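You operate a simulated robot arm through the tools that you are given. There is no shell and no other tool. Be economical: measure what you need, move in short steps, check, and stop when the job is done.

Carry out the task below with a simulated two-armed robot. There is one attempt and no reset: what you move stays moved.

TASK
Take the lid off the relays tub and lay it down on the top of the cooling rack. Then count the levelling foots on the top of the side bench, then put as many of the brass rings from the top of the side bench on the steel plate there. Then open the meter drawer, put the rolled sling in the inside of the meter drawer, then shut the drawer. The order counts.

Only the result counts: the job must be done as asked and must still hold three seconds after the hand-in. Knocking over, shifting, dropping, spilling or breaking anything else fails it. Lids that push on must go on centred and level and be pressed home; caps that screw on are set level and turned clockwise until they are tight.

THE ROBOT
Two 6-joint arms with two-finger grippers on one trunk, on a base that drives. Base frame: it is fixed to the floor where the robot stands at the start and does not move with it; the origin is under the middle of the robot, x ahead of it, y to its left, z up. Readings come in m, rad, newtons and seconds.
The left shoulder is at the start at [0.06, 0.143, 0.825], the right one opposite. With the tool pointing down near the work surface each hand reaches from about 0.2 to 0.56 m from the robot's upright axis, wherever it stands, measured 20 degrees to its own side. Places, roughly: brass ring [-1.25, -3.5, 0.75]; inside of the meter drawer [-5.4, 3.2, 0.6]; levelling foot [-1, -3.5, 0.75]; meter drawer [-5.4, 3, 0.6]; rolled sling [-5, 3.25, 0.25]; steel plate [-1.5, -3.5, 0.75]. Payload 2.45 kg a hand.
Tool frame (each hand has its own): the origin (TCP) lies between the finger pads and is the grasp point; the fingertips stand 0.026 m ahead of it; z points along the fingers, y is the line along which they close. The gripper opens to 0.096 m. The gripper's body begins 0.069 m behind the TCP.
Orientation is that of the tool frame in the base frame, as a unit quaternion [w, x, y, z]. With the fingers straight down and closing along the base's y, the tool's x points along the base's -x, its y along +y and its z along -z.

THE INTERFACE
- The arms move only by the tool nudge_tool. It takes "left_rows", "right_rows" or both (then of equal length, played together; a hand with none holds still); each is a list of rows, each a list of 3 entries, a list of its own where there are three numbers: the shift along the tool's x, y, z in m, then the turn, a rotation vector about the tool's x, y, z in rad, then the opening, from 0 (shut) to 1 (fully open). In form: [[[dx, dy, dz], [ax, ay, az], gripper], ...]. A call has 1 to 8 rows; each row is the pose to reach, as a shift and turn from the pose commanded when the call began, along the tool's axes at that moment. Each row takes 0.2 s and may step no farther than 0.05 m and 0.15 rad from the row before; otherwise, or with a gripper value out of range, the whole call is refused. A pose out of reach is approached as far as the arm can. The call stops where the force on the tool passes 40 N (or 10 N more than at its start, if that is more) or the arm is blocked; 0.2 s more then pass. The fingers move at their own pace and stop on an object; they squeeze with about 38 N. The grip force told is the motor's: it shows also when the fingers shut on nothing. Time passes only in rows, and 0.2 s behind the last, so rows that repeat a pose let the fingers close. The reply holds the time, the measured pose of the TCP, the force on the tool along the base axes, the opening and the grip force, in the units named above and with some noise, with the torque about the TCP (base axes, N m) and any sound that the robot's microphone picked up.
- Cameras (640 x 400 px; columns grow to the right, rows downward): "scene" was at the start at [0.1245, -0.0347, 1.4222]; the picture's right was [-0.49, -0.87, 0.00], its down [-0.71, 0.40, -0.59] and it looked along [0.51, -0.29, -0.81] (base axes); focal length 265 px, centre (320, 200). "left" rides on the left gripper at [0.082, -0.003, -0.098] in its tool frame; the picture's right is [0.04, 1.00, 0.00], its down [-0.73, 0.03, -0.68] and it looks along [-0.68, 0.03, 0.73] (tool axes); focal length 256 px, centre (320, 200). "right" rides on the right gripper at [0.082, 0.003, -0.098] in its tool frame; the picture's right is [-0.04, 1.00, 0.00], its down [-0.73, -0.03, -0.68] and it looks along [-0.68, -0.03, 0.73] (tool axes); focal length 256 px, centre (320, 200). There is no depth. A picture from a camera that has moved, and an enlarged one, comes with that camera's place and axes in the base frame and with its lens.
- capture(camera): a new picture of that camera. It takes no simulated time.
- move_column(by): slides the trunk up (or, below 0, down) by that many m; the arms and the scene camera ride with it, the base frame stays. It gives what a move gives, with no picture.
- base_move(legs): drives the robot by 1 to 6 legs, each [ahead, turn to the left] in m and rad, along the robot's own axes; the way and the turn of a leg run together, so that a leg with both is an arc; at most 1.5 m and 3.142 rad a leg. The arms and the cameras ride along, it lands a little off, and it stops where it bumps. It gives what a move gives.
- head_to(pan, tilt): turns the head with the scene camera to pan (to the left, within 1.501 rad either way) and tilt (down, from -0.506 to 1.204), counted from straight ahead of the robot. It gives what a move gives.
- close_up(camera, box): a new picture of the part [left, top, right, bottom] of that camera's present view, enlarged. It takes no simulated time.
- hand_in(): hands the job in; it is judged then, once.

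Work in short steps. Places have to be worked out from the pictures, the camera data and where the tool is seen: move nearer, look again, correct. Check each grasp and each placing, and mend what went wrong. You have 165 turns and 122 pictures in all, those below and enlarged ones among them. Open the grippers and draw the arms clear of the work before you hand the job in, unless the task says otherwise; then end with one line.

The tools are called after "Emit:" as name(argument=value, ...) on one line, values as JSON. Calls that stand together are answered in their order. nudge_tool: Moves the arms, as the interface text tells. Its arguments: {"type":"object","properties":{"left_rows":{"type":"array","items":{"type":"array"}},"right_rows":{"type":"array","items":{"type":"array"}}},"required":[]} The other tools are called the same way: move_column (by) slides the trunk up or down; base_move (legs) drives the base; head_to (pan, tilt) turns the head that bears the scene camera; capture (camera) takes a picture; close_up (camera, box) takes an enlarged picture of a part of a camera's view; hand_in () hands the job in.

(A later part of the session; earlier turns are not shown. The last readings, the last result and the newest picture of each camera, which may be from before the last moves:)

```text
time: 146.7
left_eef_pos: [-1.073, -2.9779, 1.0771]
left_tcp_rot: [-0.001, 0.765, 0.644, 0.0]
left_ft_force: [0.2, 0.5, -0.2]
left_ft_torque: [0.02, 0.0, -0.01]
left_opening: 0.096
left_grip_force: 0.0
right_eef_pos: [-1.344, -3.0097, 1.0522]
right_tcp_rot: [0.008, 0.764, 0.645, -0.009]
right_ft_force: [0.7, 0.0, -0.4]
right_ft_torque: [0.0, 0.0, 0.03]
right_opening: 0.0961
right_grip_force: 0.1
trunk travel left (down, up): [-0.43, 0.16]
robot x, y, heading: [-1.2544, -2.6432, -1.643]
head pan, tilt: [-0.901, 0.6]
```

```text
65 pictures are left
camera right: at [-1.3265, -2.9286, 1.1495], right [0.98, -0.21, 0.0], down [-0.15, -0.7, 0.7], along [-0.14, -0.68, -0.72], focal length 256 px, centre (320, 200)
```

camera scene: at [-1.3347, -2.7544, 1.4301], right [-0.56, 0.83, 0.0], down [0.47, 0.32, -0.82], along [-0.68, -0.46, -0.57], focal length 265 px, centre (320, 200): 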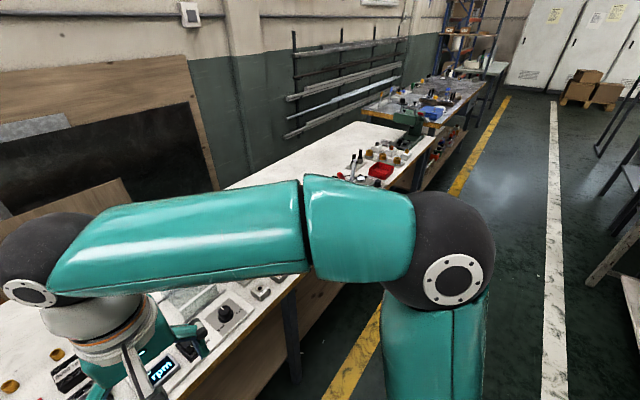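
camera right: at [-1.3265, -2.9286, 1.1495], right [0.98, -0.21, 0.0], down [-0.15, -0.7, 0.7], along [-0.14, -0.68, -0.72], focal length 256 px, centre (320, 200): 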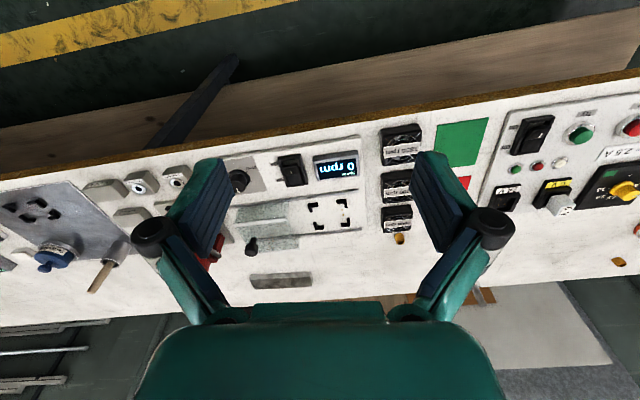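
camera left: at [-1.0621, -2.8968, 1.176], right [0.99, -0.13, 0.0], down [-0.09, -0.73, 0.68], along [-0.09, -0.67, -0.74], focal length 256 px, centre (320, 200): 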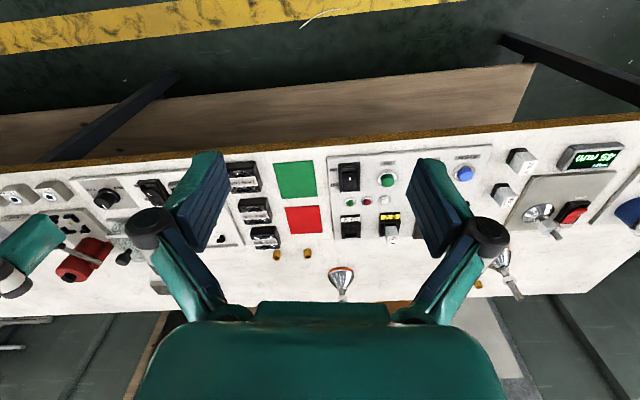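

The steel plate seems to be the grey strip at the back. I zoom in on the device at right in the left view, on the feet, and on the plate.

Emit:
close_up(camera="left", box=[440, 130, 640, 310])

Emit:
close_up(camera="right", box=[0, 150, 440, 320])

```text
2.22 times, centred on (540, 220) of left
camera zoom: at [-1.0621, -2.8968, 1.176], right [0.99, -0.13, 0.0], down [-0.09, -0.73, 0.68], along [-0.09, -0.67, -0.74], focal length 569 px, centre (-169, 156)
```

zoom: 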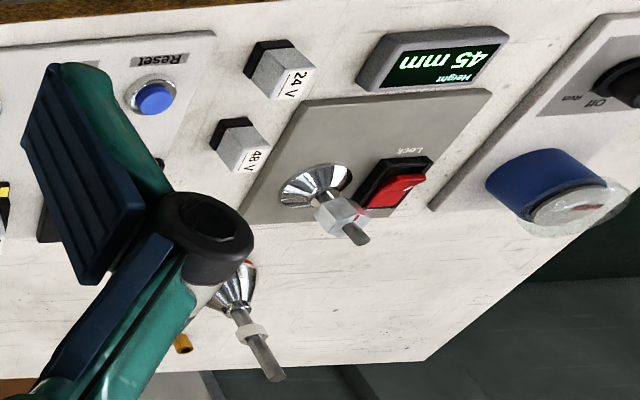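

```text
1.45 times, centred on (220, 235) of right
camera zoom: at [-1.3265, -2.9286, 1.1495], right [0.98, -0.21, 0.0], down [-0.15, -0.7, 0.7], along [-0.14, -0.68, -0.72], focal length 372 px, centre (466, 149)
```

zoom: 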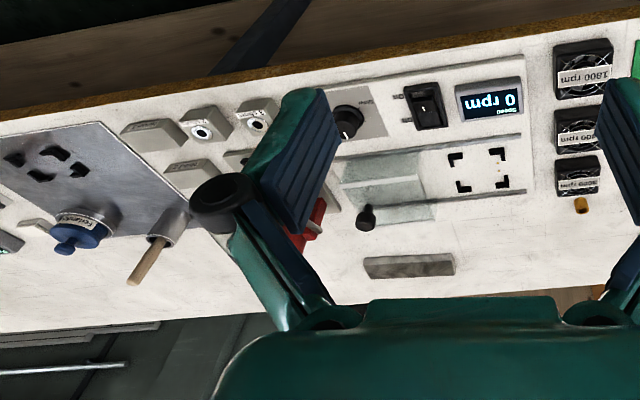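

A foot-like item sits on the "Height 45 mm" device. I zoom in harder to compare it with the loose feet.

Emit:
close_up(camera="left", box=[500, 185, 590, 245])

Emit:
close_up(camera="left", box=[255, 235, 400, 305])

```text
6.67 times, centred on (545, 215) of left
camera zoom: at [-1.0621, -2.8968, 1.176], right [0.99, -0.13, 0.0], down [-0.09, -0.73, 0.68], along [-0.09, -0.67, -0.74], focal length 1707 px, centre (-1180, 100)
```

zoom: 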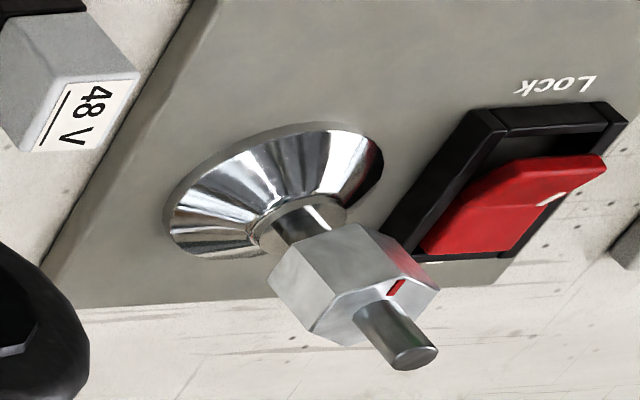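

```text
4.41 times, centred on (328, 270) of left
camera zoom: at [-1.0621, -2.8968, 1.176], right [0.99, -0.13, 0.0], down [-0.09, -0.73, 0.68], along [-0.09, -0.67, -0.74], focal length 1130 px, centre (287, -109)
```

zoom: 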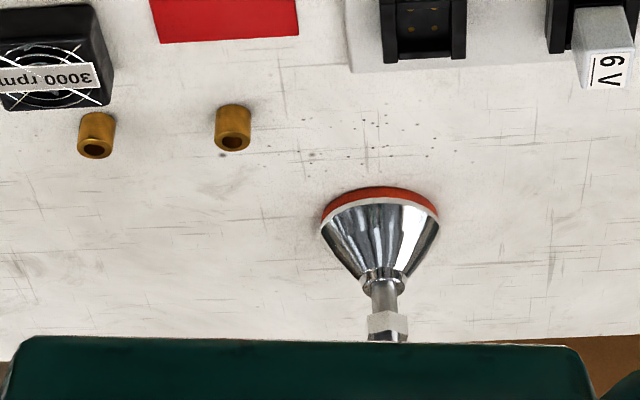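

The device's piece is a fixed nut control, without the red base of the loose feet; I count 2 loose feet so far. Rings and plate lie deep on the bench, so I reposition to x≈-1.4 and get closer.

Emit:
base_move(legs=[[-0.15, 0], [0, -0.55], [0.28, 0], [0, 0.62]])

Emit:
move_column(by=0.12)

Emit:
capture(camera="right")

```text
time: 153.3
left_eef_pos: [-1.1981, -3.0387, 1.0778]
left_tcp_rot: [-0.001, 0.738, 0.675, 0.0]
left_ft_force: [0.0, -0.6, 0.2]
left_ft_torque: [-0.02, 0.02, 0.0]
left_opening: 0.096
left_grip_force: 0.1
right_eef_pos: [-1.4653, -3.0912, 1.0529]
right_tcp_rot: [0.007, 0.737, 0.675, -0.008]
right_ft_force: [-0.1, 0.9, -0.2]
right_ft_torque: [-0.02, -0.02, 0.01]
right_opening: 0.0962
right_grip_force: 0.2
trunk travel left (down, up): [-0.43, 0.16]
robot x, y, heading: [-1.4238, -2.7183, -1.566]
head pan, tilt: [-0.901, 0.6]
```

```text
time: 154.8
left_eef_pos: [-1.1987, -3.0389, 1.1988]
left_tcp_rot: [-0.002, 0.738, 0.675, 0.001]
left_ft_force: [0.4, -0.4, 0.2]
left_ft_torque: [-0.03, -0.03, 0.01]
left_opening: 0.096
left_grip_force: 0.0
right_eef_pos: [-1.4659, -3.0926, 1.1727]
right_tcp_rot: [0.008, 0.737, 0.676, -0.008]
right_ft_force: [0.3, 0.3, 0.3]
right_ft_torque: [0.01, -0.02, -0.03]
right_opening: 0.0963
right_grip_force: 0.1
trunk travel left (down, up): [-0.55, 0.04]
robot x, y, heading: [-1.4269, -2.7262, -1.569]
head pan, tilt: [-0.901, 0.6]
```

```text
60 pictures are left
camera right: at [-1.455, -3.0098, 1.2699], right [0.99, -0.13, 0.0], down [-0.09, -0.71, 0.7], along [-0.09, -0.69, -0.72], focal length 256 px, centre (320, 200)
```

right: 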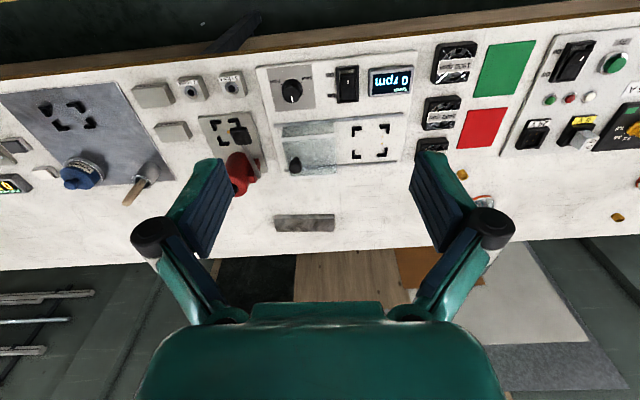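

Plate at about (-1.574, -3.578), ring at (-1.155, -3.452). I drive forward to get as close to the bench as possible.

Emit:
base_move(legs=[[0.15, 0]])

```text
time: 156.2
left_eef_pos: [-1.1983, -3.193, 1.1971]
left_tcp_rot: [-0.002, 0.738, 0.675, 0.001]
left_ft_force: [-0.2, -1.0, -0.1]
left_ft_torque: [0.06, 0.02, -0.01]
left_opening: 0.0959
left_grip_force: 0.1
right_eef_pos: [-1.4648, -3.247, 1.1733]
right_tcp_rot: [0.008, 0.737, 0.675, -0.007]
right_ft_force: [-0.6, -1.1, 0.1]
right_ft_torque: [0.05, 0.0, 0.02]
right_opening: 0.096
right_grip_force: 0.1
trunk travel left (down, up): [-0.55, 0.04]
robot x, y, heading: [-1.4208, -2.8744, -1.565]
head pan, tilt: [-0.901, 0.6]
```

No bump at 0.25 m from the edge. A little further.

Emit:
base_move(legs=[[0.08, 0]])

Emit:
head_to(pan=0, tilt=1.15)

Emit:
capture(camera="scene")

```text
time: 157.3
left_eef_pos: [-1.1975, -3.2362, 1.2]
left_tcp_rot: [0.001, 0.737, 0.676, -0.001]
left_ft_force: [-1.0, -0.7, 0.8]
left_ft_torque: [0.14, -0.08, -0.06]
left_opening: 0.096
left_grip_force: 0.1
right_eef_pos: [-1.4649, -3.2892, 1.1754]
right_tcp_rot: [0.009, 0.737, 0.676, -0.009]
right_ft_force: [-2.6, 0.8, 0.0]
right_ft_torque: [-0.01, -0.16, 0.01]
right_opening: 0.0961
right_grip_force: 0.1
trunk travel left (down, up): [-0.55, 0.04]
robot x, y, heading: [-1.422, -2.925, -1.598]
head pan, tilt: [-0.901, 0.6]
```

```text
time: 158.5
left_eef_pos: [-1.1982, -3.2508, 1.1949]
left_tcp_rot: [-0.005, 0.737, 0.676, 0.004]
left_ft_force: [-0.3, -0.6, 0.8]
left_ft_torque: [0.02, -0.01, 0.02]
left_opening: 0.0958
left_grip_force: 0.0
right_eef_pos: [-1.466, -3.304, 1.1688]
right_tcp_rot: [0.004, 0.736, 0.677, -0.004]
right_ft_force: [-0.5, -0.5, -0.4]
right_ft_torque: [-0.01, -0.04, 0.01]
right_opening: 0.0959
right_grip_force: 0.0
trunk travel left (down, up): [-0.55, 0.04]
robot x, y, heading: [-1.4222, -2.9249, -1.605]
head pan, tilt: [0.0, 1.15]
```

```text
59 pictures are left
camera scene: at [-1.4278, -3.0393, 1.5086], right [-1.0, 0.03, 0.0], down [0.03, 0.91, -0.41], along [-0.01, -0.41, -0.91], focal length 265 px, centre (320, 200)
```

scene: 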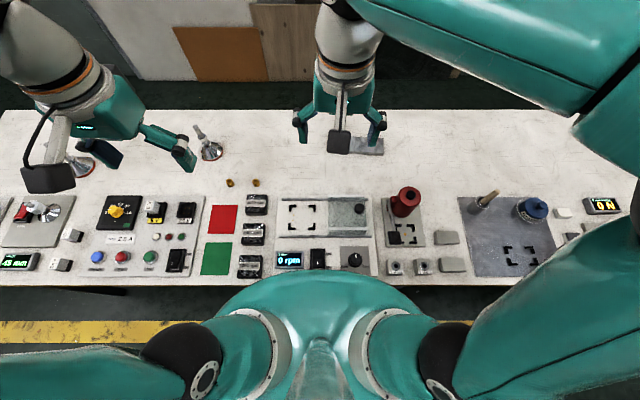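

Excellent close view: robot 0.2 m from the edge. Rings are at (-1.235, -3.439) and (-1.151, -3.446). I ease back 1.5 cm to be contact-free and bring the left hand above ring 1.

Emit:
base_move(legs=[[-0.015, 0]])

Emit:
nudge_tool(left_rows=[[[-0.04, -0.005, 0.02], [0, 0, 0], 1], [[-0.08, -0.01, 0.04], [0, 0, 0], 1], [[-0.12, -0.015, 0.06], [0, 0, 0], 1], [[-0.16, -0.02, 0.08], [0, 0, 0], 1], [[-0.19, -0.02, 0.11], [0, 0, 0], 1], [[-0.19, -0.02, 0.15], [0, 0, 0], 1], [[-0.19, -0.02, 0.19], [0, 0, 0], 1], [[-0.19, -0.02, 0.22], [0, 0, 0], 1]])

Emit:
capture(camera="left")

```text
time: 159.2
left_eef_pos: [-1.1969, -3.2416, 1.1957]
left_tcp_rot: [-0.006, 0.737, 0.676, 0.004]
left_ft_force: [0.4, 0.3, 1.1]
left_ft_torque: [-0.02, -0.05, -0.01]
left_opening: 0.0959
left_grip_force: 0.1
right_eef_pos: [-1.4651, -3.2946, 1.1684]
right_tcp_rot: [0.005, 0.737, 0.676, -0.004]
right_ft_force: [0.5, -0.3, -0.3]
right_ft_torque: [-0.01, 0.0, -0.02]
right_opening: 0.0959
right_grip_force: 0.0
trunk travel left (down, up): [-0.55, 0.04]
robot x, y, heading: [-1.4247, -2.9121, -1.606]
head pan, tilt: [0.0, 1.15]
```

```text
time: 161.1
left_eef_pos: [-1.2344, -3.4269, 0.9729]
left_tcp_rot: [-0.007, 0.737, 0.676, 0.004]
left_ft_force: [0.3, -0.8, -0.4]
left_ft_torque: [0.01, 0.04, 0.01]
left_opening: 0.0958
left_grip_force: 0.0
right_eef_pos: [-1.4644, -3.2948, 1.1694]
right_tcp_rot: [0.004, 0.737, 0.676, -0.004]
right_ft_force: [-0.3, -1.1, 0.3]
right_ft_torque: [-0.05, 0.02, -0.01]
right_opening: 0.0961
right_grip_force: 0.1
trunk travel left (down, up): [-0.55, 0.04]
robot x, y, heading: [-1.4251, -2.9072, -1.607]
head pan, tilt: [0.0, 1.15]
```

```text
58 pictures are left
camera left: at [-1.2299, -3.3464, 1.0719], right [1.0, -0.05, 0.0], down [-0.03, -0.74, 0.67], along [-0.03, -0.67, -0.74], focal length 256 px, centre (320, 200)
```

left: 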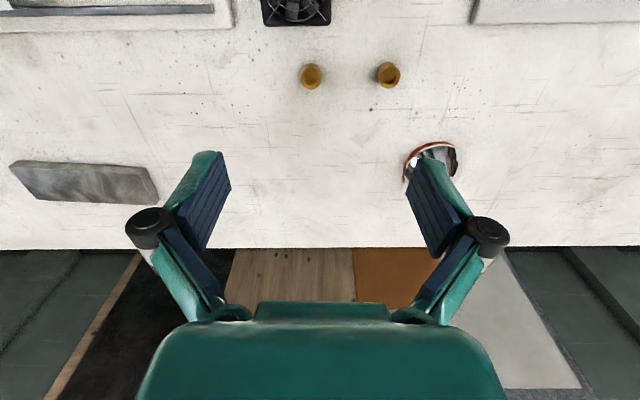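

Ring 1 is at about (-1.2435, -3.437). I align and descend to z≈0.80.

Emit:
nudge_tool(left_rows=[[[-0.01, -0.008, 0.04], [0, 0, 0], 0.6], [[-0.011, -0.008, 0.08], [0, 0, 0], 0.6], [[-0.011, -0.008, 0.12], [0, 0, 0], 0.6], [[-0.011, -0.008, 0.15], [0, 0, 0], 0.6], [[-0.011, -0.008, 0.168], [0, 0, 0], 0.6], [[-0.011, -0.008, 0.168], [0, 0, 0], 0.6]])

Emit:
capture(camera="left")

```text
time: 162.4
left_eef_pos: [-1.2425, -3.4342, 0.8038]
left_tcp_rot: [-0.006, 0.737, 0.676, 0.004]
left_ft_force: [-0.5, 0.6, -0.1]
left_ft_torque: [0.01, -0.02, -0.02]
left_opening: 0.0573
left_grip_force: 0.0
right_eef_pos: [-1.4649, -3.2937, 1.1691]
right_tcp_rot: [0.004, 0.737, 0.676, -0.004]
right_ft_force: [0.2, 0.4, -0.1]
right_ft_torque: [0.0, 0.04, -0.01]
right_opening: 0.0961
right_grip_force: 0.1
trunk travel left (down, up): [-0.55, 0.04]
robot x, y, heading: [-1.4218, -2.9117, -1.604]
head pan, tilt: [0.0, 1.15]
```

```text
57 pictures are left
camera left: at [-1.2379, -3.3543, 0.904], right [1.0, -0.05, 0.0], down [-0.03, -0.74, 0.67], along [-0.03, -0.67, -0.74], focal length 256 px, centre (320, 200)
```

left: 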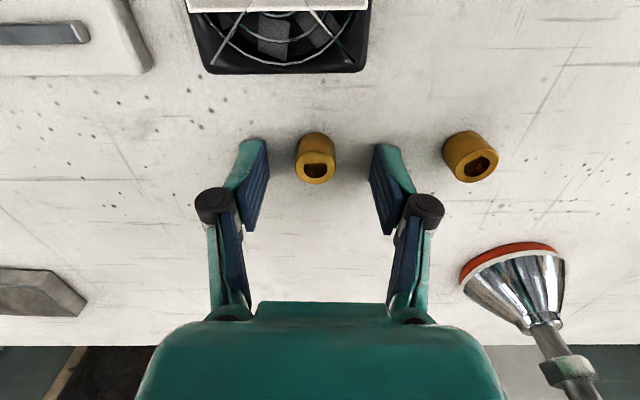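

Ring is about 6 mm beyond and centred between the fingers. I shift and descend cautiously till the fingertips nearly touch the bench.

Emit:
nudge_tool(left_rows=[[[-0.007, -0.002, 0.006], [0, 0, 0], 0.6], [[-0.007, -0.002, 0.012], [0, 0, 0], 0.6], [[-0.007, -0.002, 0.016], [0, 0, 0], 0.6], [[-0.007, -0.002, 0.02], [0, 0, 0], 0.6]])

Emit:
capture(camera="left")

```text
time: 163.0
left_eef_pos: [-1.2498, -3.4425, 0.8075]
left_tcp_rot: [-0.001, 0.737, 0.676, 0.001]
left_ft_force: [-16.1, 10.4, 54.0]
left_ft_torque: [-0.65, 0.14, -0.1]
left_opening: 0.026
left_grip_force: 16.3
right_eef_pos: [-1.4673, -3.2916, 1.1717]
right_tcp_rot: [0.005, 0.737, 0.676, -0.004]
right_ft_force: [-0.3, -0.2, 0.5]
right_ft_torque: [0.0, -0.03, 0.04]
right_opening: 0.096
right_grip_force: 0.1
trunk travel left (down, up): [-0.55, 0.04]
robot x, y, heading: [-1.4249, -2.9103, -1.603]
head pan, tilt: [0.0, 1.15]
stopped in row 2 (left hand): the force on the tool passed its limit at 50 N (the readings are from after the stop); the commanded pose is now the measured one
```

```text
56 pictures are left
camera left: at [-1.2445, -3.36, 0.9042], right [1.0, -0.05, 0.0], down [-0.03, -0.73, 0.68], along [-0.03, -0.68, -0.74], focal length 256 px, centre (320, 200)
```

left: 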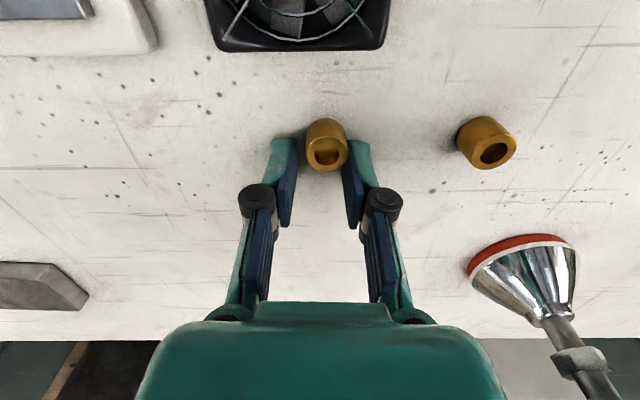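

The fingertips touched the bench (surface about z=0.775). I rise a bit, reopen, and move 10 mm forward.

Emit:
nudge_tool(left_rows=[[[0, 0, -0.004], [0, 0, 0], 0.6], [[0, 0, -0.01], [0, 0, 0], 0.6], [[0, 0, -0.01], [0, 0, 0], 0.6], [[0, 0, -0.01], [0, 0, 0], 0.6]])

Emit:
capture(camera="left")

```text
time: 164.0
left_eef_pos: [-1.2451, -3.4419, 0.809]
left_tcp_rot: [-0.004, 0.737, 0.676, 0.005]
left_ft_force: [0.3, -0.6, 0.4]
left_ft_torque: [-0.02, 0.02, 0.01]
left_opening: 0.0576
left_grip_force: 0.1
right_eef_pos: [-1.4637, -3.2943, 1.1692]
right_tcp_rot: [0.004, 0.737, 0.676, -0.004]
right_ft_force: [0.0, -0.5, -0.2]
right_ft_torque: [-0.05, -0.01, 0.02]
right_opening: 0.096
right_grip_force: 0.0
trunk travel left (down, up): [-0.55, 0.04]
robot x, y, heading: [-1.4243, -2.9121, -1.604]
head pan, tilt: [0.0, 1.15]
```

```text
55 pictures are left
camera left: at [-1.2403, -3.3607, 0.9085], right [1.0, -0.05, 0.0], down [-0.03, -0.74, 0.67], along [-0.03, -0.67, -0.74], focal length 256 px, centre (320, 200)
```

left: 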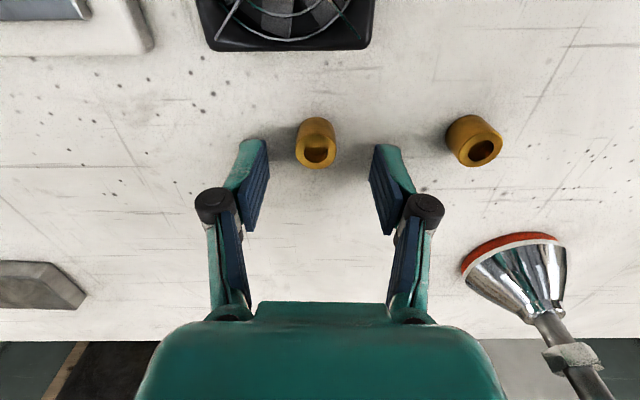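

Rereading the geometry (image down is forward), the ring is 12 mm nearer the robot, at y≈-3.430. I correct and descend to z≈0.802, then close.

Emit:
nudge_tool(left_rows=[[[0.012, -0.001, 0], [0, 0, 0], 0.6], [[0.012, -0.001, 0.004], [0, 0, 0], 0.6], [[0.012, -0.001, 0.006], [0, 0, 0], 0.4], [[0.012, -0.001, 0.006], [0, 0, 0], 0.2], [[0.012, -0.001, 0.006], [0, 0, 0], 0], [[0.012, -0.001, 0.006], [0, 0, 0], 0]])

Emit:
capture(camera="left")

```text
time: 165.4
left_eef_pos: [-1.2446, -3.43, 0.8069]
left_tcp_rot: [-0.001, 0.737, 0.676, 0.004]
left_ft_force: [-3.9, -1.5, 28.8]
left_ft_torque: [-0.3, 0.19, -0.01]
left_opening: 0.0195
left_grip_force: 38.5
right_eef_pos: [-1.4655, -3.292, 1.1696]
right_tcp_rot: [0.005, 0.737, 0.676, -0.004]
right_ft_force: [-0.2, 0.5, -0.2]
right_ft_torque: [0.02, 0.03, 0.02]
right_opening: 0.0962
right_grip_force: 0.0
trunk travel left (down, up): [-0.55, 0.04]
robot x, y, heading: [-1.4213, -2.9134, -1.604]
head pan, tilt: [0.0, 1.15]
```

```text
54 pictures are left
camera left: at [-1.2404, -3.3484, 0.9046], right [1.0, -0.04, 0.0], down [-0.03, -0.74, 0.67], along [-0.03, -0.67, -0.74], focal length 256 px, centre (320, 200)
```

left: 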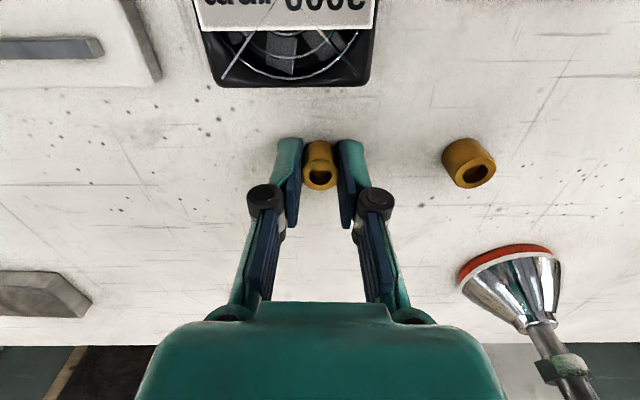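

Ring gripped (opening 19.5 mm). I lift it and at the same time move the right arm out of the way to the right.

Emit:
nudge_tool(left_rows=[[[0, 0, -0.02], [0, 0, 0], 0], [[0, 0, -0.05], [0, 0, 0], 0], [[0, 0, -0.08], [0, 0, 0], 0], [[0, 0, -0.11], [0, 0, 0], 0], [[0, 0, -0.11], [0, 0, 0], 0], [[0, 0, -0.11], [0, 0, 0], 0], [[0, 0, -0.11], [0, 0, 0], 0]], right_rows=[[[0.02, -0.037, -0.01], [0, 0, 0], 1], [[0.04, -0.075, -0.02], [0, 0, 0], 1], [[0.06, -0.112, -0.03], [0, 0, 0], 1], [[0.08, -0.15, -0.03], [0, 0, 0], 1], [[0.1, -0.187, -0.03], [0, 0, 0], 1], [[0.12, -0.225, -0.03], [0, 0, 0], 1], [[0.128, -0.262, -0.03], [0, 0, 0], 1]])

Emit:
capture(camera="scene")

```text
time: 167.0
left_eef_pos: [-1.2438, -3.4316, 0.9134]
left_tcp_rot: [-0.003, 0.737, 0.676, 0.004]
left_ft_force: [0.0, 0.1, 0.6]
left_ft_torque: [0.0, 0.0, -0.04]
left_opening: 0.0189
left_grip_force: 37.8
right_eef_pos: [-1.7171, -3.1432, 1.2005]
right_tcp_rot: [0.004, 0.736, 0.677, -0.003]
right_ft_force: [-0.1, 0.6, -0.3]
right_ft_torque: [0.02, -0.01, 0.02]
right_opening: 0.096
right_grip_force: 0.1
trunk travel left (down, up): [-0.55, 0.04]
robot x, y, heading: [-1.423, -2.9123, -1.604]
head pan, tilt: [0.0, 1.15]
```

```text
53 pictures are left
camera scene: at [-1.4273, -3.0309, 1.5084], right [-1.0, 0.03, 0.0], down [0.03, 0.91, -0.41], along [-0.01, -0.41, -0.91], focal length 265 px, centre (320, 200)
```

scene: 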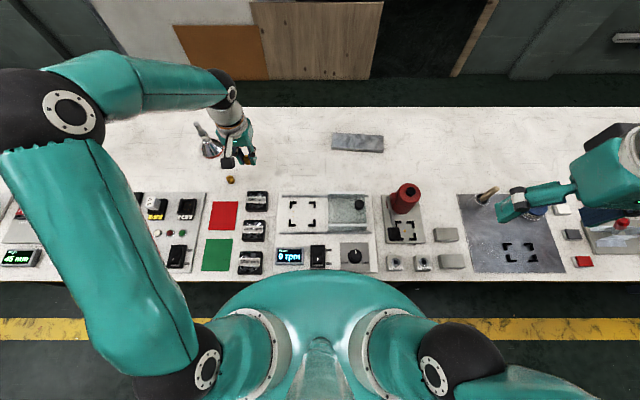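

The path is clear. I carry the ring toward the plate with the tool vertical to see how far it reaches.

Emit:
nudge_tool(left_rows=[[[-0.01, -0.04, 0], [0, 0, 0], 0], [[-0.025, -0.08, 0], [0, 0, 0], 0], [[-0.04, -0.12, 0], [0, 0, 0], 0], [[-0.06, -0.16, 0], [0, 0, 0], 0], [[-0.08, -0.2, 0], [0, 0, 0], 0], [[-0.105, -0.24, 0], [0, 0, 0], 0], [[-0.132, -0.276, 0], [0, 0, 0], 0], [[-0.132, -0.276, 0], [0, 0, 0], 0]])

Emit:
capture(camera="left")

```text
time: 168.8
left_eef_pos: [-1.5222, -3.5214, 0.913]
left_tcp_rot: [-0.004, 0.737, 0.676, 0.006]
left_ft_force: [-0.2, 0.2, -0.6]
left_ft_torque: [0.01, -0.04, 0.03]
left_opening: 0.019
left_grip_force: 37.7
left hand out of reach, approached as far as the arm can: row 7, 8
right_eef_pos: [-1.7173, -3.1439, 1.1993]
right_tcp_rot: [0.005, 0.737, 0.676, -0.003]
right_ft_force: [-0.8, -0.4, -0.2]
right_ft_torque: [0.03, -0.04, 0.02]
right_opening: 0.0963
right_grip_force: 0.1
trunk travel left (down, up): [-0.55, 0.04]
robot x, y, heading: [-1.4197, -2.9121, -1.609]
head pan, tilt: [0.0, 1.15]
```

```text
52 pictures are left
camera left: at [-1.5179, -3.4411, 1.0114], right [1.0, -0.05, 0.0], down [-0.04, -0.74, 0.67], along [-0.03, -0.67, -0.74], focal length 256 px, centre (320, 200)
```

left: 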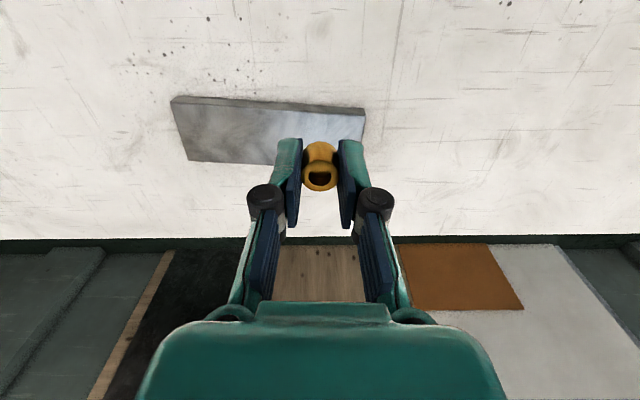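

Vertical reach gets to y=-3.521; the plate spans y -3.53 to -3.59. Raising the trunk 4 cm, going lower and tilting slightly should gain the rest.

Emit:
move_column(by=0.04)

Emit:
nudge_tool(left_rows=[[[-0.01, 0, 0.04], [0, -0.03, 0], 0], [[-0.02, 0, 0.07], [0, -0.06, 0], 0], [[-0.03, 0, 0.09], [0, -0.1, 0], 0], [[-0.03, 0, 0.09], [0, -0.1, 0], 0]])

Emit:
capture(camera="left")

```text
time: 169.6
left_eef_pos: [-1.5224, -3.5209, 0.9522]
left_tcp_rot: [-0.005, 0.737, 0.676, 0.005]
left_ft_force: [-1.3, 0.6, -0.1]
left_ft_torque: [0.03, 0.0, -0.01]
left_opening: 0.019
left_grip_force: 37.7
right_eef_pos: [-1.7163, -3.143, 1.2397]
right_tcp_rot: [0.005, 0.737, 0.676, -0.003]
right_ft_force: [-0.4, -0.8, 0.0]
right_ft_torque: [0.03, -0.01, 0.0]
right_opening: 0.0959
right_grip_force: 0.1
trunk travel left (down, up): [-0.59, 0.0]
robot x, y, heading: [-1.4215, -2.9097, -1.6]
head pan, tilt: [0.0, 1.15]
```

```text
time: 170.6
left_eef_pos: [-1.5223, -3.5468, 0.8615]
left_tcp_rot: [0.03, 0.736, 0.676, -0.032]
left_ft_force: [-0.2, -0.6, -0.1]
left_ft_torque: [-0.01, 0.01, -0.01]
left_opening: 0.019
left_grip_force: 37.6
left hand out of reach, approached as far as the arm can: row 3
right_eef_pos: [-1.7162, -3.1433, 1.2393]
right_tcp_rot: [0.004, 0.737, 0.676, -0.003]
right_ft_force: [-0.5, -0.5, -0.9]
right_ft_torque: [-0.02, -0.01, 0.01]
right_opening: 0.096
right_grip_force: 0.1
trunk travel left (down, up): [-0.59, 0.0]
robot x, y, heading: [-1.4261, -2.913, -1.599]
head pan, tilt: [0.0, 1.15]
```

```text
51 pictures are left
camera left: at [-1.5177, -3.4573, 0.9511], right [1.0, -0.05, 0.0], down [-0.03, -0.67, 0.74], along [-0.04, -0.74, -0.67], focal length 256 px, centre (320, 200)
```

left: 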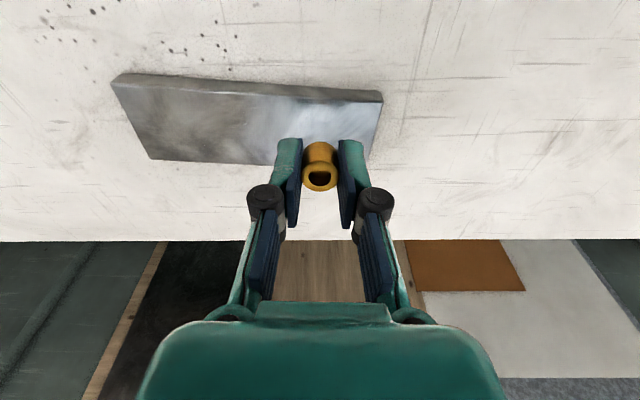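

Nearly there. I shift 3 cm further along the plate (leaving room for ring 2), slightly forward with a touch more tilt.

Emit:
nudge_tool(left_rows=[[[-0.008, -0.015, 0], [0, -0.04, 0], 0], [[-0.015, -0.03, 0.005], [0, -0.08, 0], 0], [[-0.015, -0.03, 0.01], [0, -0.08, 0], 0]])

Emit:
capture(camera="left")

```text
time: 171.6
left_eef_pos: [-1.5246, -3.5681, 0.8669]
left_tcp_rot: [0.058, 0.717, 0.691, -0.07]
left_ft_force: [0.0, 0.1, -0.7]
left_ft_torque: [-0.01, -0.01, -0.02]
left_opening: 0.0192
left_grip_force: 38.8
left hand out of reach, approached as far as the arm can: row 1, 2, 3
right_eef_pos: [-1.716, -3.1435, 1.237]
right_tcp_rot: [0.003, 0.736, 0.677, -0.004]
right_ft_force: [-0.4, -0.5, 0.2]
right_ft_torque: [0.0, 0.0, 0.0]
right_opening: 0.096
right_grip_force: 0.1
trunk travel left (down, up): [-0.59, 0.0]
robot x, y, heading: [-1.4242, -2.9116, -1.601]
head pan, tilt: [0.0, 1.15]
stopped in row 3 (left hand): the arm was blocked; the commanded pose is now the measured one
```

```text
50 pictures are left
camera left: at [-1.5224, -3.4699, 0.9493], right [1.0, 0.0, -0.02], down [0.02, -0.6, 0.8], along [-0.01, -0.8, -0.6], focal length 256 px, centre (320, 200)
```

left: 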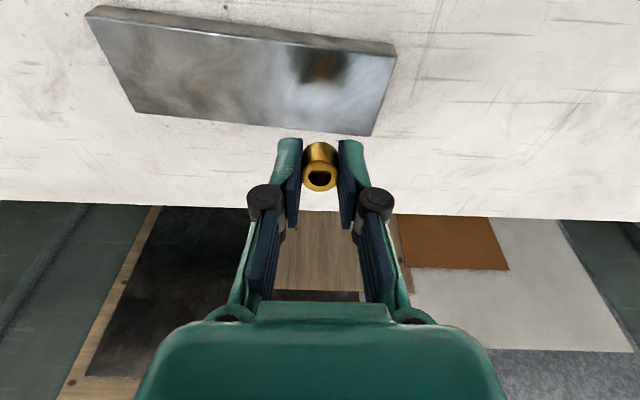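

Now at y=-3.568 with ~0.19 rad tilt; x stops at -1.525, which is fine. I lower toward the plate, reducing the tilt.

Emit:
nudge_tool(left_rows=[[[0.008, 0, 0.012], [0, 0.05, 0], 0], [[0.014, 0, 0.022], [0, 0.09, 0], 0], [[0.015, 0, 0.028], [0, 0.1, 0], 0], [[0.015, 0, 0.034], [0, 0.1, 0], 0]])

Emit:
capture(camera="left")

```text
time: 172.6
left_eef_pos: [-1.5234, -3.5456, 0.8367]
left_tcp_rot: [0.025, 0.722, 0.69, -0.033]
left_ft_force: [0.2, 0.4, 0.5]
left_ft_torque: [-0.03, 0.0, 0.0]
left_opening: 0.0188
left_grip_force: 38.6
left hand out of reach, approached as far as the arm can: row 1, 2, 3, 4
right_eef_pos: [-1.7162, -3.1436, 1.2398]
right_tcp_rot: [0.004, 0.737, 0.676, -0.003]
right_ft_force: [-0.3, -0.3, 0.2]
right_ft_torque: [-0.05, -0.04, -0.01]
right_opening: 0.0962
right_grip_force: 0.1
trunk travel left (down, up): [-0.59, 0.0]
robot x, y, heading: [-1.4244, -2.9116, -1.608]
head pan, tilt: [0.0, 1.15]
```

```text
49 pictures are left
camera left: at [-1.5212, -3.4554, 0.9275], right [1.0, -0.01, -0.01], down [0.01, -0.68, 0.74], along [-0.01, -0.74, -0.68], focal length 256 px, centre (320, 200)
```

left: 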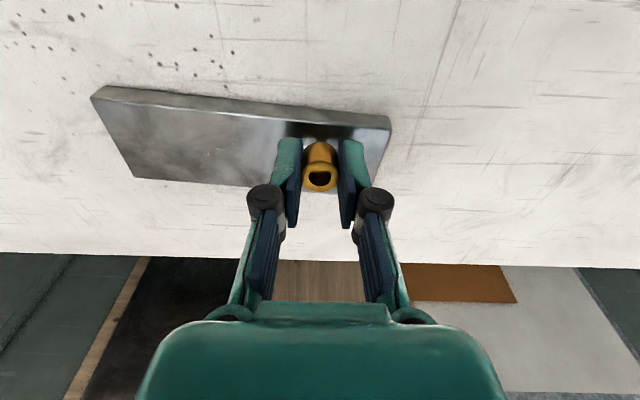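

The ring is over the plate's near part (plate y -3.535 to -3.594). I push 1 cm further forward with slight tilt while lowering.

Emit:
nudge_tool(left_rows=[[[-0.01, 0, 0.004], [0, -0.06, 0], 0], [[-0.012, 0, 0.01], [0, -0.08, 0], 0], [[-0.012, 0, 0.014], [0, -0.08, 0], 0], [[-0.012, 0, 0.018], [0, -0.08, 0], 0], [[-0.012, 0, 0.022], [0, -0.08, 0], 0]])

Emit:
capture(camera="left")

```text
time: 174.0
left_eef_pos: [-1.5262, -3.56, 0.8247]
left_tcp_rot: [0.054, 0.719, 0.689, -0.066]
left_ft_force: [3.3, 7.3, 16.7]
left_ft_torque: [0.37, -0.35, 0.11]
left_opening: 0.0192
left_grip_force: 37.9
right_eef_pos: [-1.7158, -3.141, 1.241]
right_tcp_rot: [0.004, 0.737, 0.676, -0.004]
right_ft_force: [0.0, 0.1, -0.6]
right_ft_torque: [0.05, -0.01, 0.05]
right_opening: 0.0959
right_grip_force: 0.0
trunk travel left (down, up): [-0.59, 0.0]
robot x, y, heading: [-1.4211, -2.9086, -1.606]
head pan, tilt: [0.0, 1.15]
stopped in row 5 (left hand): the force on the tool passed its limit at 41 N (the readings are from after the stop); the commanded pose is now the measured one
```

```text
48 pictures are left
camera left: at [-1.5231, -3.4631, 0.9063], right [1.0, -0.01, -0.02], down [0.01, -0.61, 0.79], along [-0.02, -0.79, -0.61], focal length 256 px, centre (320, 200)
```

left: 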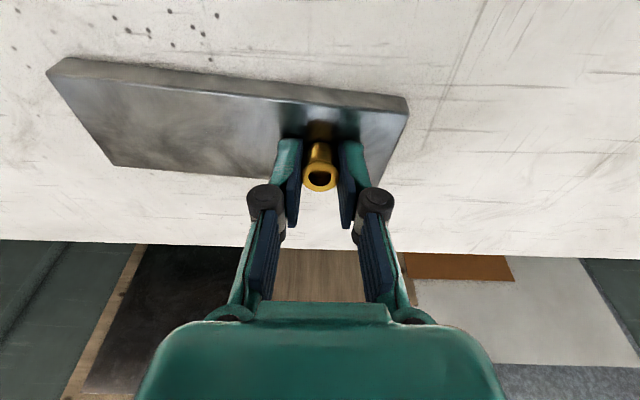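

Contact at y=-3.56 on the plate. I open gently and back up along the tool axis.

Emit:
nudge_tool(left_rows=[[[0, 0, -0.001], [0, 0, 0], 0.25], [[0, 0, -0.001], [0, 0, 0], 0.35], [[0, 0, -0.001], [0, 0, 0], 0.4], [[0, 0, -0.001], [0, 0, 0], 0.4], [[0, 0, -0.02], [0, 0, 0], 0.4], [[0, 0, -0.05], [0, 0, 0], 0.4], [[0, 0, -0.09], [0, 0, 0], 0.5]])

Emit:
capture(camera="left")

```text
time: 175.6
left_eef_pos: [-1.5238, -3.544, 0.9099]
left_tcp_rot: [0.054, 0.72, 0.689, -0.066]
left_ft_force: [0.1, 0.7, 0.1]
left_ft_torque: [0.01, -0.02, 0.0]
left_opening: 0.048
left_grip_force: 0.1
right_eef_pos: [-1.7174, -3.1425, 1.2403]
right_tcp_rot: [0.004, 0.737, 0.676, -0.003]
right_ft_force: [-0.8, 0.7, -0.8]
right_ft_torque: [-0.02, 0.0, 0.0]
right_opening: 0.0958
right_grip_force: 0.0
trunk travel left (down, up): [-0.59, 0.0]
robot x, y, heading: [-1.4186, -2.9104, -1.604]
head pan, tilt: [0.0, 1.15]
```

```text
47 pictures are left
camera left: at [-1.5216, -3.4472, 0.9915], right [1.0, -0.01, -0.02], down [0.01, -0.61, 0.79], along [-0.02, -0.79, -0.61], focal length 256 px, centre (320, 200)
```

left: 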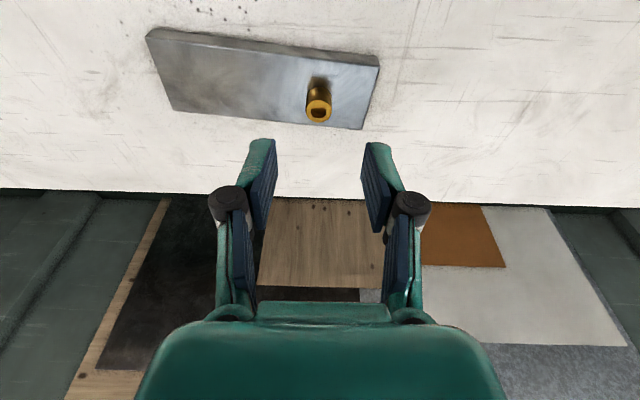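

Ring 1 stands on the plate. Now I go back for ring 2 at about (-1.158, -3.432), undoing the tilt.

Emit:
nudge_tool(left_rows=[[[0.02, 0.04, -0.005], [0, 0.02, 0], 0.6], [[0.04, 0.085, -0.01], [0, 0.045, 0], 0.6], [[0.055, 0.13, -0.012], [0, 0.07, 0], 0.6], [[0.07, 0.175, -0.014], [0, 0.095, 0], 0.6], [[0.085, 0.22, -0.016], [0, 0.12, 0], 0.6], [[0.1, 0.265, -0.018], [0, 0.145, 0], 0.6], [[0.115, 0.312, -0.02], [0, 0.17, 0], 0.6], [[0.125, 0.358, -0.022], [0, 0.17, 0], 0.6]])

Emit:
capture(camera="left")

```text
time: 177.4
left_eef_pos: [-1.164, -3.4325, 0.9059]
left_tcp_rot: [-0.005, 0.724, 0.69, -0.004]
left_ft_force: [0.2, 0.1, 0.2]
left_ft_torque: [-0.01, -0.01, -0.02]
left_opening: 0.0577
left_grip_force: 0.1
right_eef_pos: [-1.7155, -3.1429, 1.2402]
right_tcp_rot: [0.004, 0.737, 0.676, -0.004]
right_ft_force: [0.3, -0.5, 0.0]
right_ft_torque: [0.02, 0.02, 0.02]
right_opening: 0.096
right_grip_force: 0.0
trunk travel left (down, up): [-0.59, 0.0]
robot x, y, heading: [-1.4225, -2.9155, -1.61]
head pan, tilt: [0.0, 1.15]
```

```text
46 pictures are left
camera left: at [-1.1605, -3.3519, 1.0028], right [1.0, -0.01, -0.01], down [0.0, -0.73, 0.68], along [-0.01, -0.68, -0.73], focal length 256 px, centre (320, 200)
```

left: 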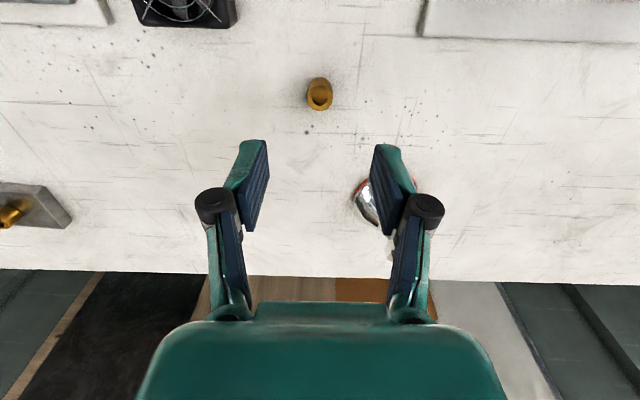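

Ring 2 is at (-1.165, -3.434), right below. I descend to z≈0.809 and close.

Emit:
nudge_tool(left_rows=[[[-0.002, 0, 0.04], [0, 0, 0], 0.6], [[-0.002, 0, 0.075], [0, 0, 0], 0.6], [[-0.002, 0, 0.096], [0, 0, 0], 0.6], [[-0.002, 0, 0.096], [0, 0, 0], 0.4], [[-0.002, 0, 0.096], [0, 0, 0], 0.2], [[-0.002, 0, 0.096], [0, 0, 0], 0], [[-0.002, 0, 0.096], [0, 0, 0], 0]])

Emit:
capture(camera="left")

```text
time: 179.0
left_eef_pos: [-1.1629, -3.4369, 0.8102]
left_tcp_rot: [-0.005, 0.723, 0.691, -0.004]
left_ft_force: [0.0, -0.2, -0.2]
left_ft_torque: [-0.02, 0.0, 0.02]
left_opening: 0.019
left_grip_force: 37.7
right_eef_pos: [-1.7165, -3.1437, 1.2396]
right_tcp_rot: [0.005, 0.737, 0.676, -0.003]
right_ft_force: [-0.3, -0.7, 0.6]
right_ft_torque: [0.01, -0.01, -0.01]
right_opening: 0.0961
right_grip_force: 0.0
trunk travel left (down, up): [-0.59, 0.0]
robot x, y, heading: [-1.4261, -2.913, -1.601]
head pan, tilt: [0.0, 1.15]
```

```text
45 pictures are left
camera left: at [-1.1604, -3.3553, 0.9076], right [1.0, -0.01, -0.01], down [0.01, -0.73, 0.68], along [-0.01, -0.68, -0.73], focal length 256 px, centre (320, 200)
```

left: 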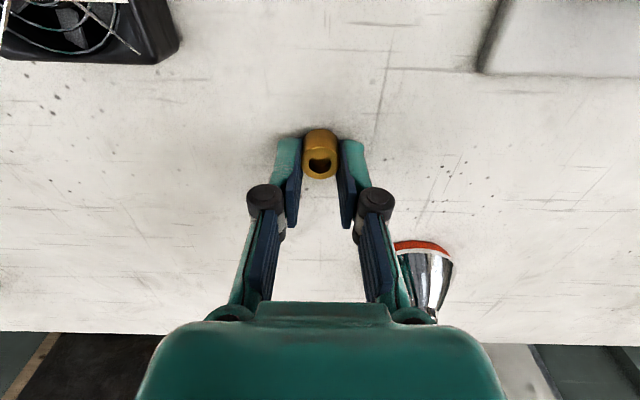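

Gripped. I lift and turn the base right by 0.13 rad so the left hand can reach further along the plate.

Emit:
nudge_tool(left_rows=[[[0, 0, -0.03], [0, 0, 0], 0], [[0, 0, -0.07], [0, 0, 0], 0], [[0, 0, -0.11], [0, 0, 0], 0], [[0, 0, -0.14], [0, 0, 0], 0]])

Emit:
base_move(legs=[[0, -0.13]])

Emit:
capture(camera="scene")

```text
time: 180.0
left_eef_pos: [-1.1576, -3.435, 0.9489]
left_tcp_rot: [-0.006, 0.723, 0.691, -0.004]
left_ft_force: [-0.6, -0.3, -0.6]
left_ft_torque: [-0.03, -0.02, -0.01]
left_opening: 0.0196
left_grip_force: 37.5
right_eef_pos: [-1.7173, -3.1417, 1.2417]
right_tcp_rot: [0.004, 0.737, 0.676, -0.003]
right_ft_force: [-0.2, 0.1, -0.9]
right_ft_torque: [-0.03, -0.02, -0.04]
right_opening: 0.0961
right_grip_force: 0.1
trunk travel left (down, up): [-0.59, 0.0]
robot x, y, heading: [-1.4242, -2.9099, -1.605]
head pan, tilt: [0.0, 1.15]
```

```text
time: 181.1
left_eef_pos: [-1.2287, -3.4538, 0.9514]
left_tcp_rot: [-0.004, 0.767, 0.642, -0.004]
left_ft_force: [0.0, -0.4, 0.2]
left_ft_torque: [-0.01, 0.02, 0.0]
left_opening: 0.0193
left_grip_force: 38.7
right_eef_pos: [-1.743, -3.0898, 1.2409]
right_tcp_rot: [0.005, 0.78, 0.626, -0.004]
right_ft_force: [-0.7, 1.0, 0.2]
right_ft_torque: [-0.03, -0.04, 0.0]
right_opening: 0.0959
right_grip_force: 0.0
trunk travel left (down, up): [-0.59, 0.0]
robot x, y, heading: [-1.4243, -2.9037, -1.699]
head pan, tilt: [0.0, 1.15]
```

```text
44 pictures are left
camera scene: at [-1.4366, -3.0165, 1.5487], right [-0.99, 0.12, 0.0], down [0.11, 0.91, -0.41], along [-0.05, -0.41, -0.91], focal length 265 px, centre (320, 200)
```

scene: 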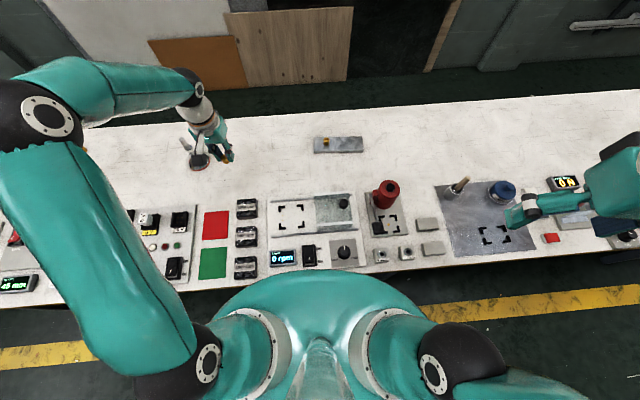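

Turned to -1.70 and ring 1 is still standing. I carry ring 2 towards (-1.58, -3.53).

Emit:
nudge_tool(left_rows=[[[-0.015, -0.042, 0], [0, 0, 0], 0], [[-0.03, -0.084, 0], [0, 0, 0], 0], [[-0.048, -0.126, 0.005], [0, 0, 0], 0], [[-0.066, -0.168, 0.01], [0, 0, 0], 0], [[-0.084, -0.21, 0.015], [0, -0.03, 0], 0], [[-0.102, -0.252, 0.02], [0, -0.06, 0], 0], [[-0.12, -0.294, 0.03], [0, -0.09, 0], 0], [[-0.14, -0.335, 0.04], [0, -0.12, 0], 0]])

Emit:
capture(camera="left")

```text
time: 182.9
left_eef_pos: [-1.5855, -3.5338, 0.9138]
left_tcp_rot: [0.034, 0.766, 0.64, -0.051]
left_ft_force: [0.2, -0.7, 0.9]
left_ft_torque: [0.1, -0.02, -0.02]
left_opening: 0.0192
left_grip_force: 37.9
right_eef_pos: [-1.7449, -3.092, 1.2407]
right_tcp_rot: [0.004, 0.78, 0.626, -0.003]
right_ft_force: [-0.5, -0.8, -0.2]
right_ft_torque: [0.04, -0.06, 0.0]
right_opening: 0.0958
right_grip_force: 0.0
trunk travel left (down, up): [-0.59, 0.0]
robot x, y, heading: [-1.4216, -2.9005, -1.698]
head pan, tilt: [0.0, 1.15]
```

```text
43 pictures are left
camera left: at [-1.5699, -3.4418, 1.0016], right [0.99, -0.14, -0.02], down [-0.08, -0.64, 0.76], along [-0.12, -0.75, -0.65], focal length 256 px, centre (320, 200)
```

left: 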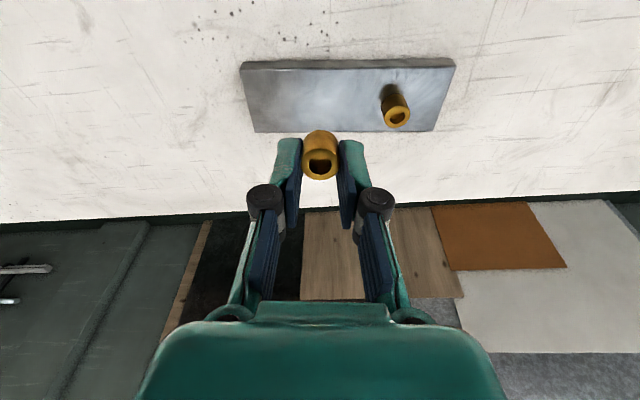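

Good. I lower to just above the plate while moving forward to y≈-3.56.

Emit:
nudge_tool(left_rows=[[[-0.004, 0.002, 0.03], [0, -0.02, 0], 0], [[-0.009, 0.004, 0.055], [0, -0.04, 0], 0], [[-0.014, 0.005, 0.07], [0, -0.05, 0], 0], [[-0.014, 0.005, 0.07], [0, -0.05, 0], 0]])

Emit:
capture(camera="left")

```text
time: 183.9
left_eef_pos: [-1.5788, -3.5447, 0.8454]
left_tcp_rot: [0.049, 0.764, 0.64, -0.069]
left_ft_force: [0.4, 0.7, -0.6]
left_ft_torque: [-0.04, 0.02, 0.0]
left_opening: 0.0194
left_grip_force: 37.6
left hand out of reach, approached as far as the arm can: row 1, 2, 3, 4
right_eef_pos: [-1.7415, -3.091, 1.241]
right_tcp_rot: [0.004, 0.78, 0.626, -0.004]
right_ft_force: [0.1, 0.2, 0.4]
right_ft_torque: [0.0, 0.01, 0.0]
right_opening: 0.0963
right_grip_force: 0.1
trunk travel left (down, up): [-0.59, 0.0]
robot x, y, heading: [-1.4196, -2.9043, -1.702]
head pan, tilt: [0.0, 1.15]
```

```text
42 pictures are left
camera left: at [-1.5624, -3.4487, 0.9298], right [0.99, -0.14, -0.02], down [-0.07, -0.61, 0.79], along [-0.12, -0.78, -0.61], focal length 256 px, centre (320, 200)
```

left: 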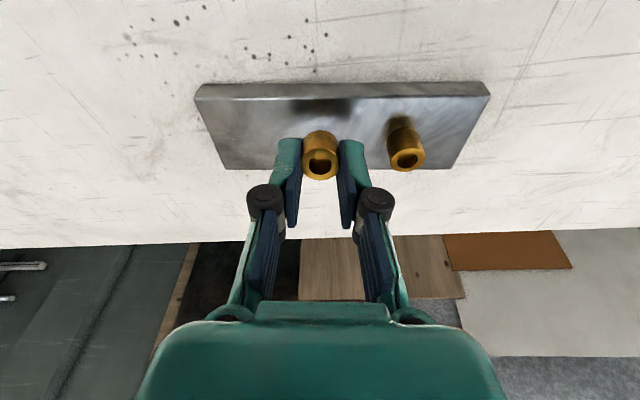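

A little more forward with slight tilt, then down to contact.

Emit:
nudge_tool(left_rows=[[[-0.01, -0.003, 0.004], [0, -0.05, 0], 0], [[-0.014, -0.003, 0.01], [0, -0.06, 0], 0], [[-0.014, -0.003, 0.016], [0, -0.06, 0], 0], [[-0.014, -0.003, 0.021], [0, -0.06, 0], 0], [[-0.014, -0.003, 0.026], [0, -0.06, 0], 0], [[-0.014, -0.003, 0.03], [0, -0.06, 0], 0]])

Emit:
capture(camera="left")

```text
time: 185.3
left_eef_pos: [-1.5825, -3.554, 0.8273]
left_tcp_rot: [0.07, 0.761, 0.638, -0.095]
left_ft_force: [-2.2, -1.6, 14.2]
left_ft_torque: [0.13, 0.08, 0.02]
left_opening: 0.0195
left_grip_force: 37.7
left hand out of reach, approached as far as the arm can: row 2, 3, 4, 5, 6
right_eef_pos: [-1.7419, -3.09, 1.2415]
right_tcp_rot: [0.005, 0.779, 0.626, -0.004]
right_ft_force: [-0.3, 0.1, -0.4]
right_ft_torque: [0.01, 0.01, -0.03]
right_opening: 0.0961
right_grip_force: 0.0
trunk travel left (down, up): [-0.59, 0.0]
robot x, y, heading: [-1.4254, -2.8994, -1.696]
head pan, tilt: [0.0, 1.15]
```

```text
41 pictures are left
camera left: at [-1.5654, -3.4523, 0.9041], right [0.99, -0.14, -0.03], down [-0.06, -0.55, 0.83], along [-0.13, -0.82, -0.56], focal length 256 px, centre (320, 200)
```

left: 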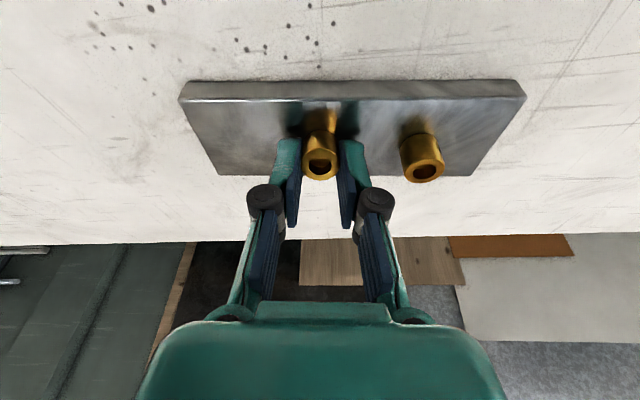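

The ring stands on the plate between near edge and middle. Release gently and retreat.

Emit:
nudge_tool(left_rows=[[[0, 0, -0.001], [0, 0, 0], 0.25], [[0, 0, -0.001], [0, 0, 0], 0.33], [[0, 0, -0.001], [0, 0, 0], 0.36], [[0, 0, -0.001], [0, 0, 0], 0.36], [[0, 0, -0.02], [0, 0, 0], 0.36], [[0, 0, -0.05], [0, 0, 0], 0.36], [[0, 0, -0.09], [0, 0, 0], 0.4]])

Emit:
capture(camera="left")

```text
time: 186.9
left_eef_pos: [-1.5779, -3.5308, 0.9144]
left_tcp_rot: [0.068, 0.762, 0.638, -0.091]
left_ft_force: [0.3, 0.0, -0.4]
left_ft_torque: [-0.04, 0.0, -0.03]
left_opening: 0.0385
left_grip_force: 0.0
right_eef_pos: [-1.7421, -3.0904, 1.2418]
right_tcp_rot: [0.005, 0.78, 0.626, -0.004]
right_ft_force: [-0.3, 0.6, -0.2]
right_ft_torque: [0.02, 0.04, 0.03]
right_opening: 0.0958
right_grip_force: 0.0
trunk travel left (down, up): [-0.59, 0.0]
robot x, y, heading: [-1.4236, -2.9059, -1.701]
head pan, tilt: [0.0, 1.15]
```

```text
40 pictures are left
camera left: at [-1.5608, -3.4303, 0.9904], right [0.99, -0.14, -0.02], down [-0.06, -0.56, 0.83], along [-0.13, -0.82, -0.56], focal length 256 px, centre (320, 200)
```

left: 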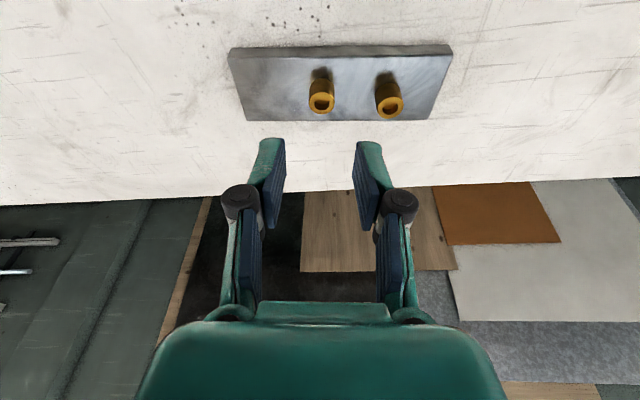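

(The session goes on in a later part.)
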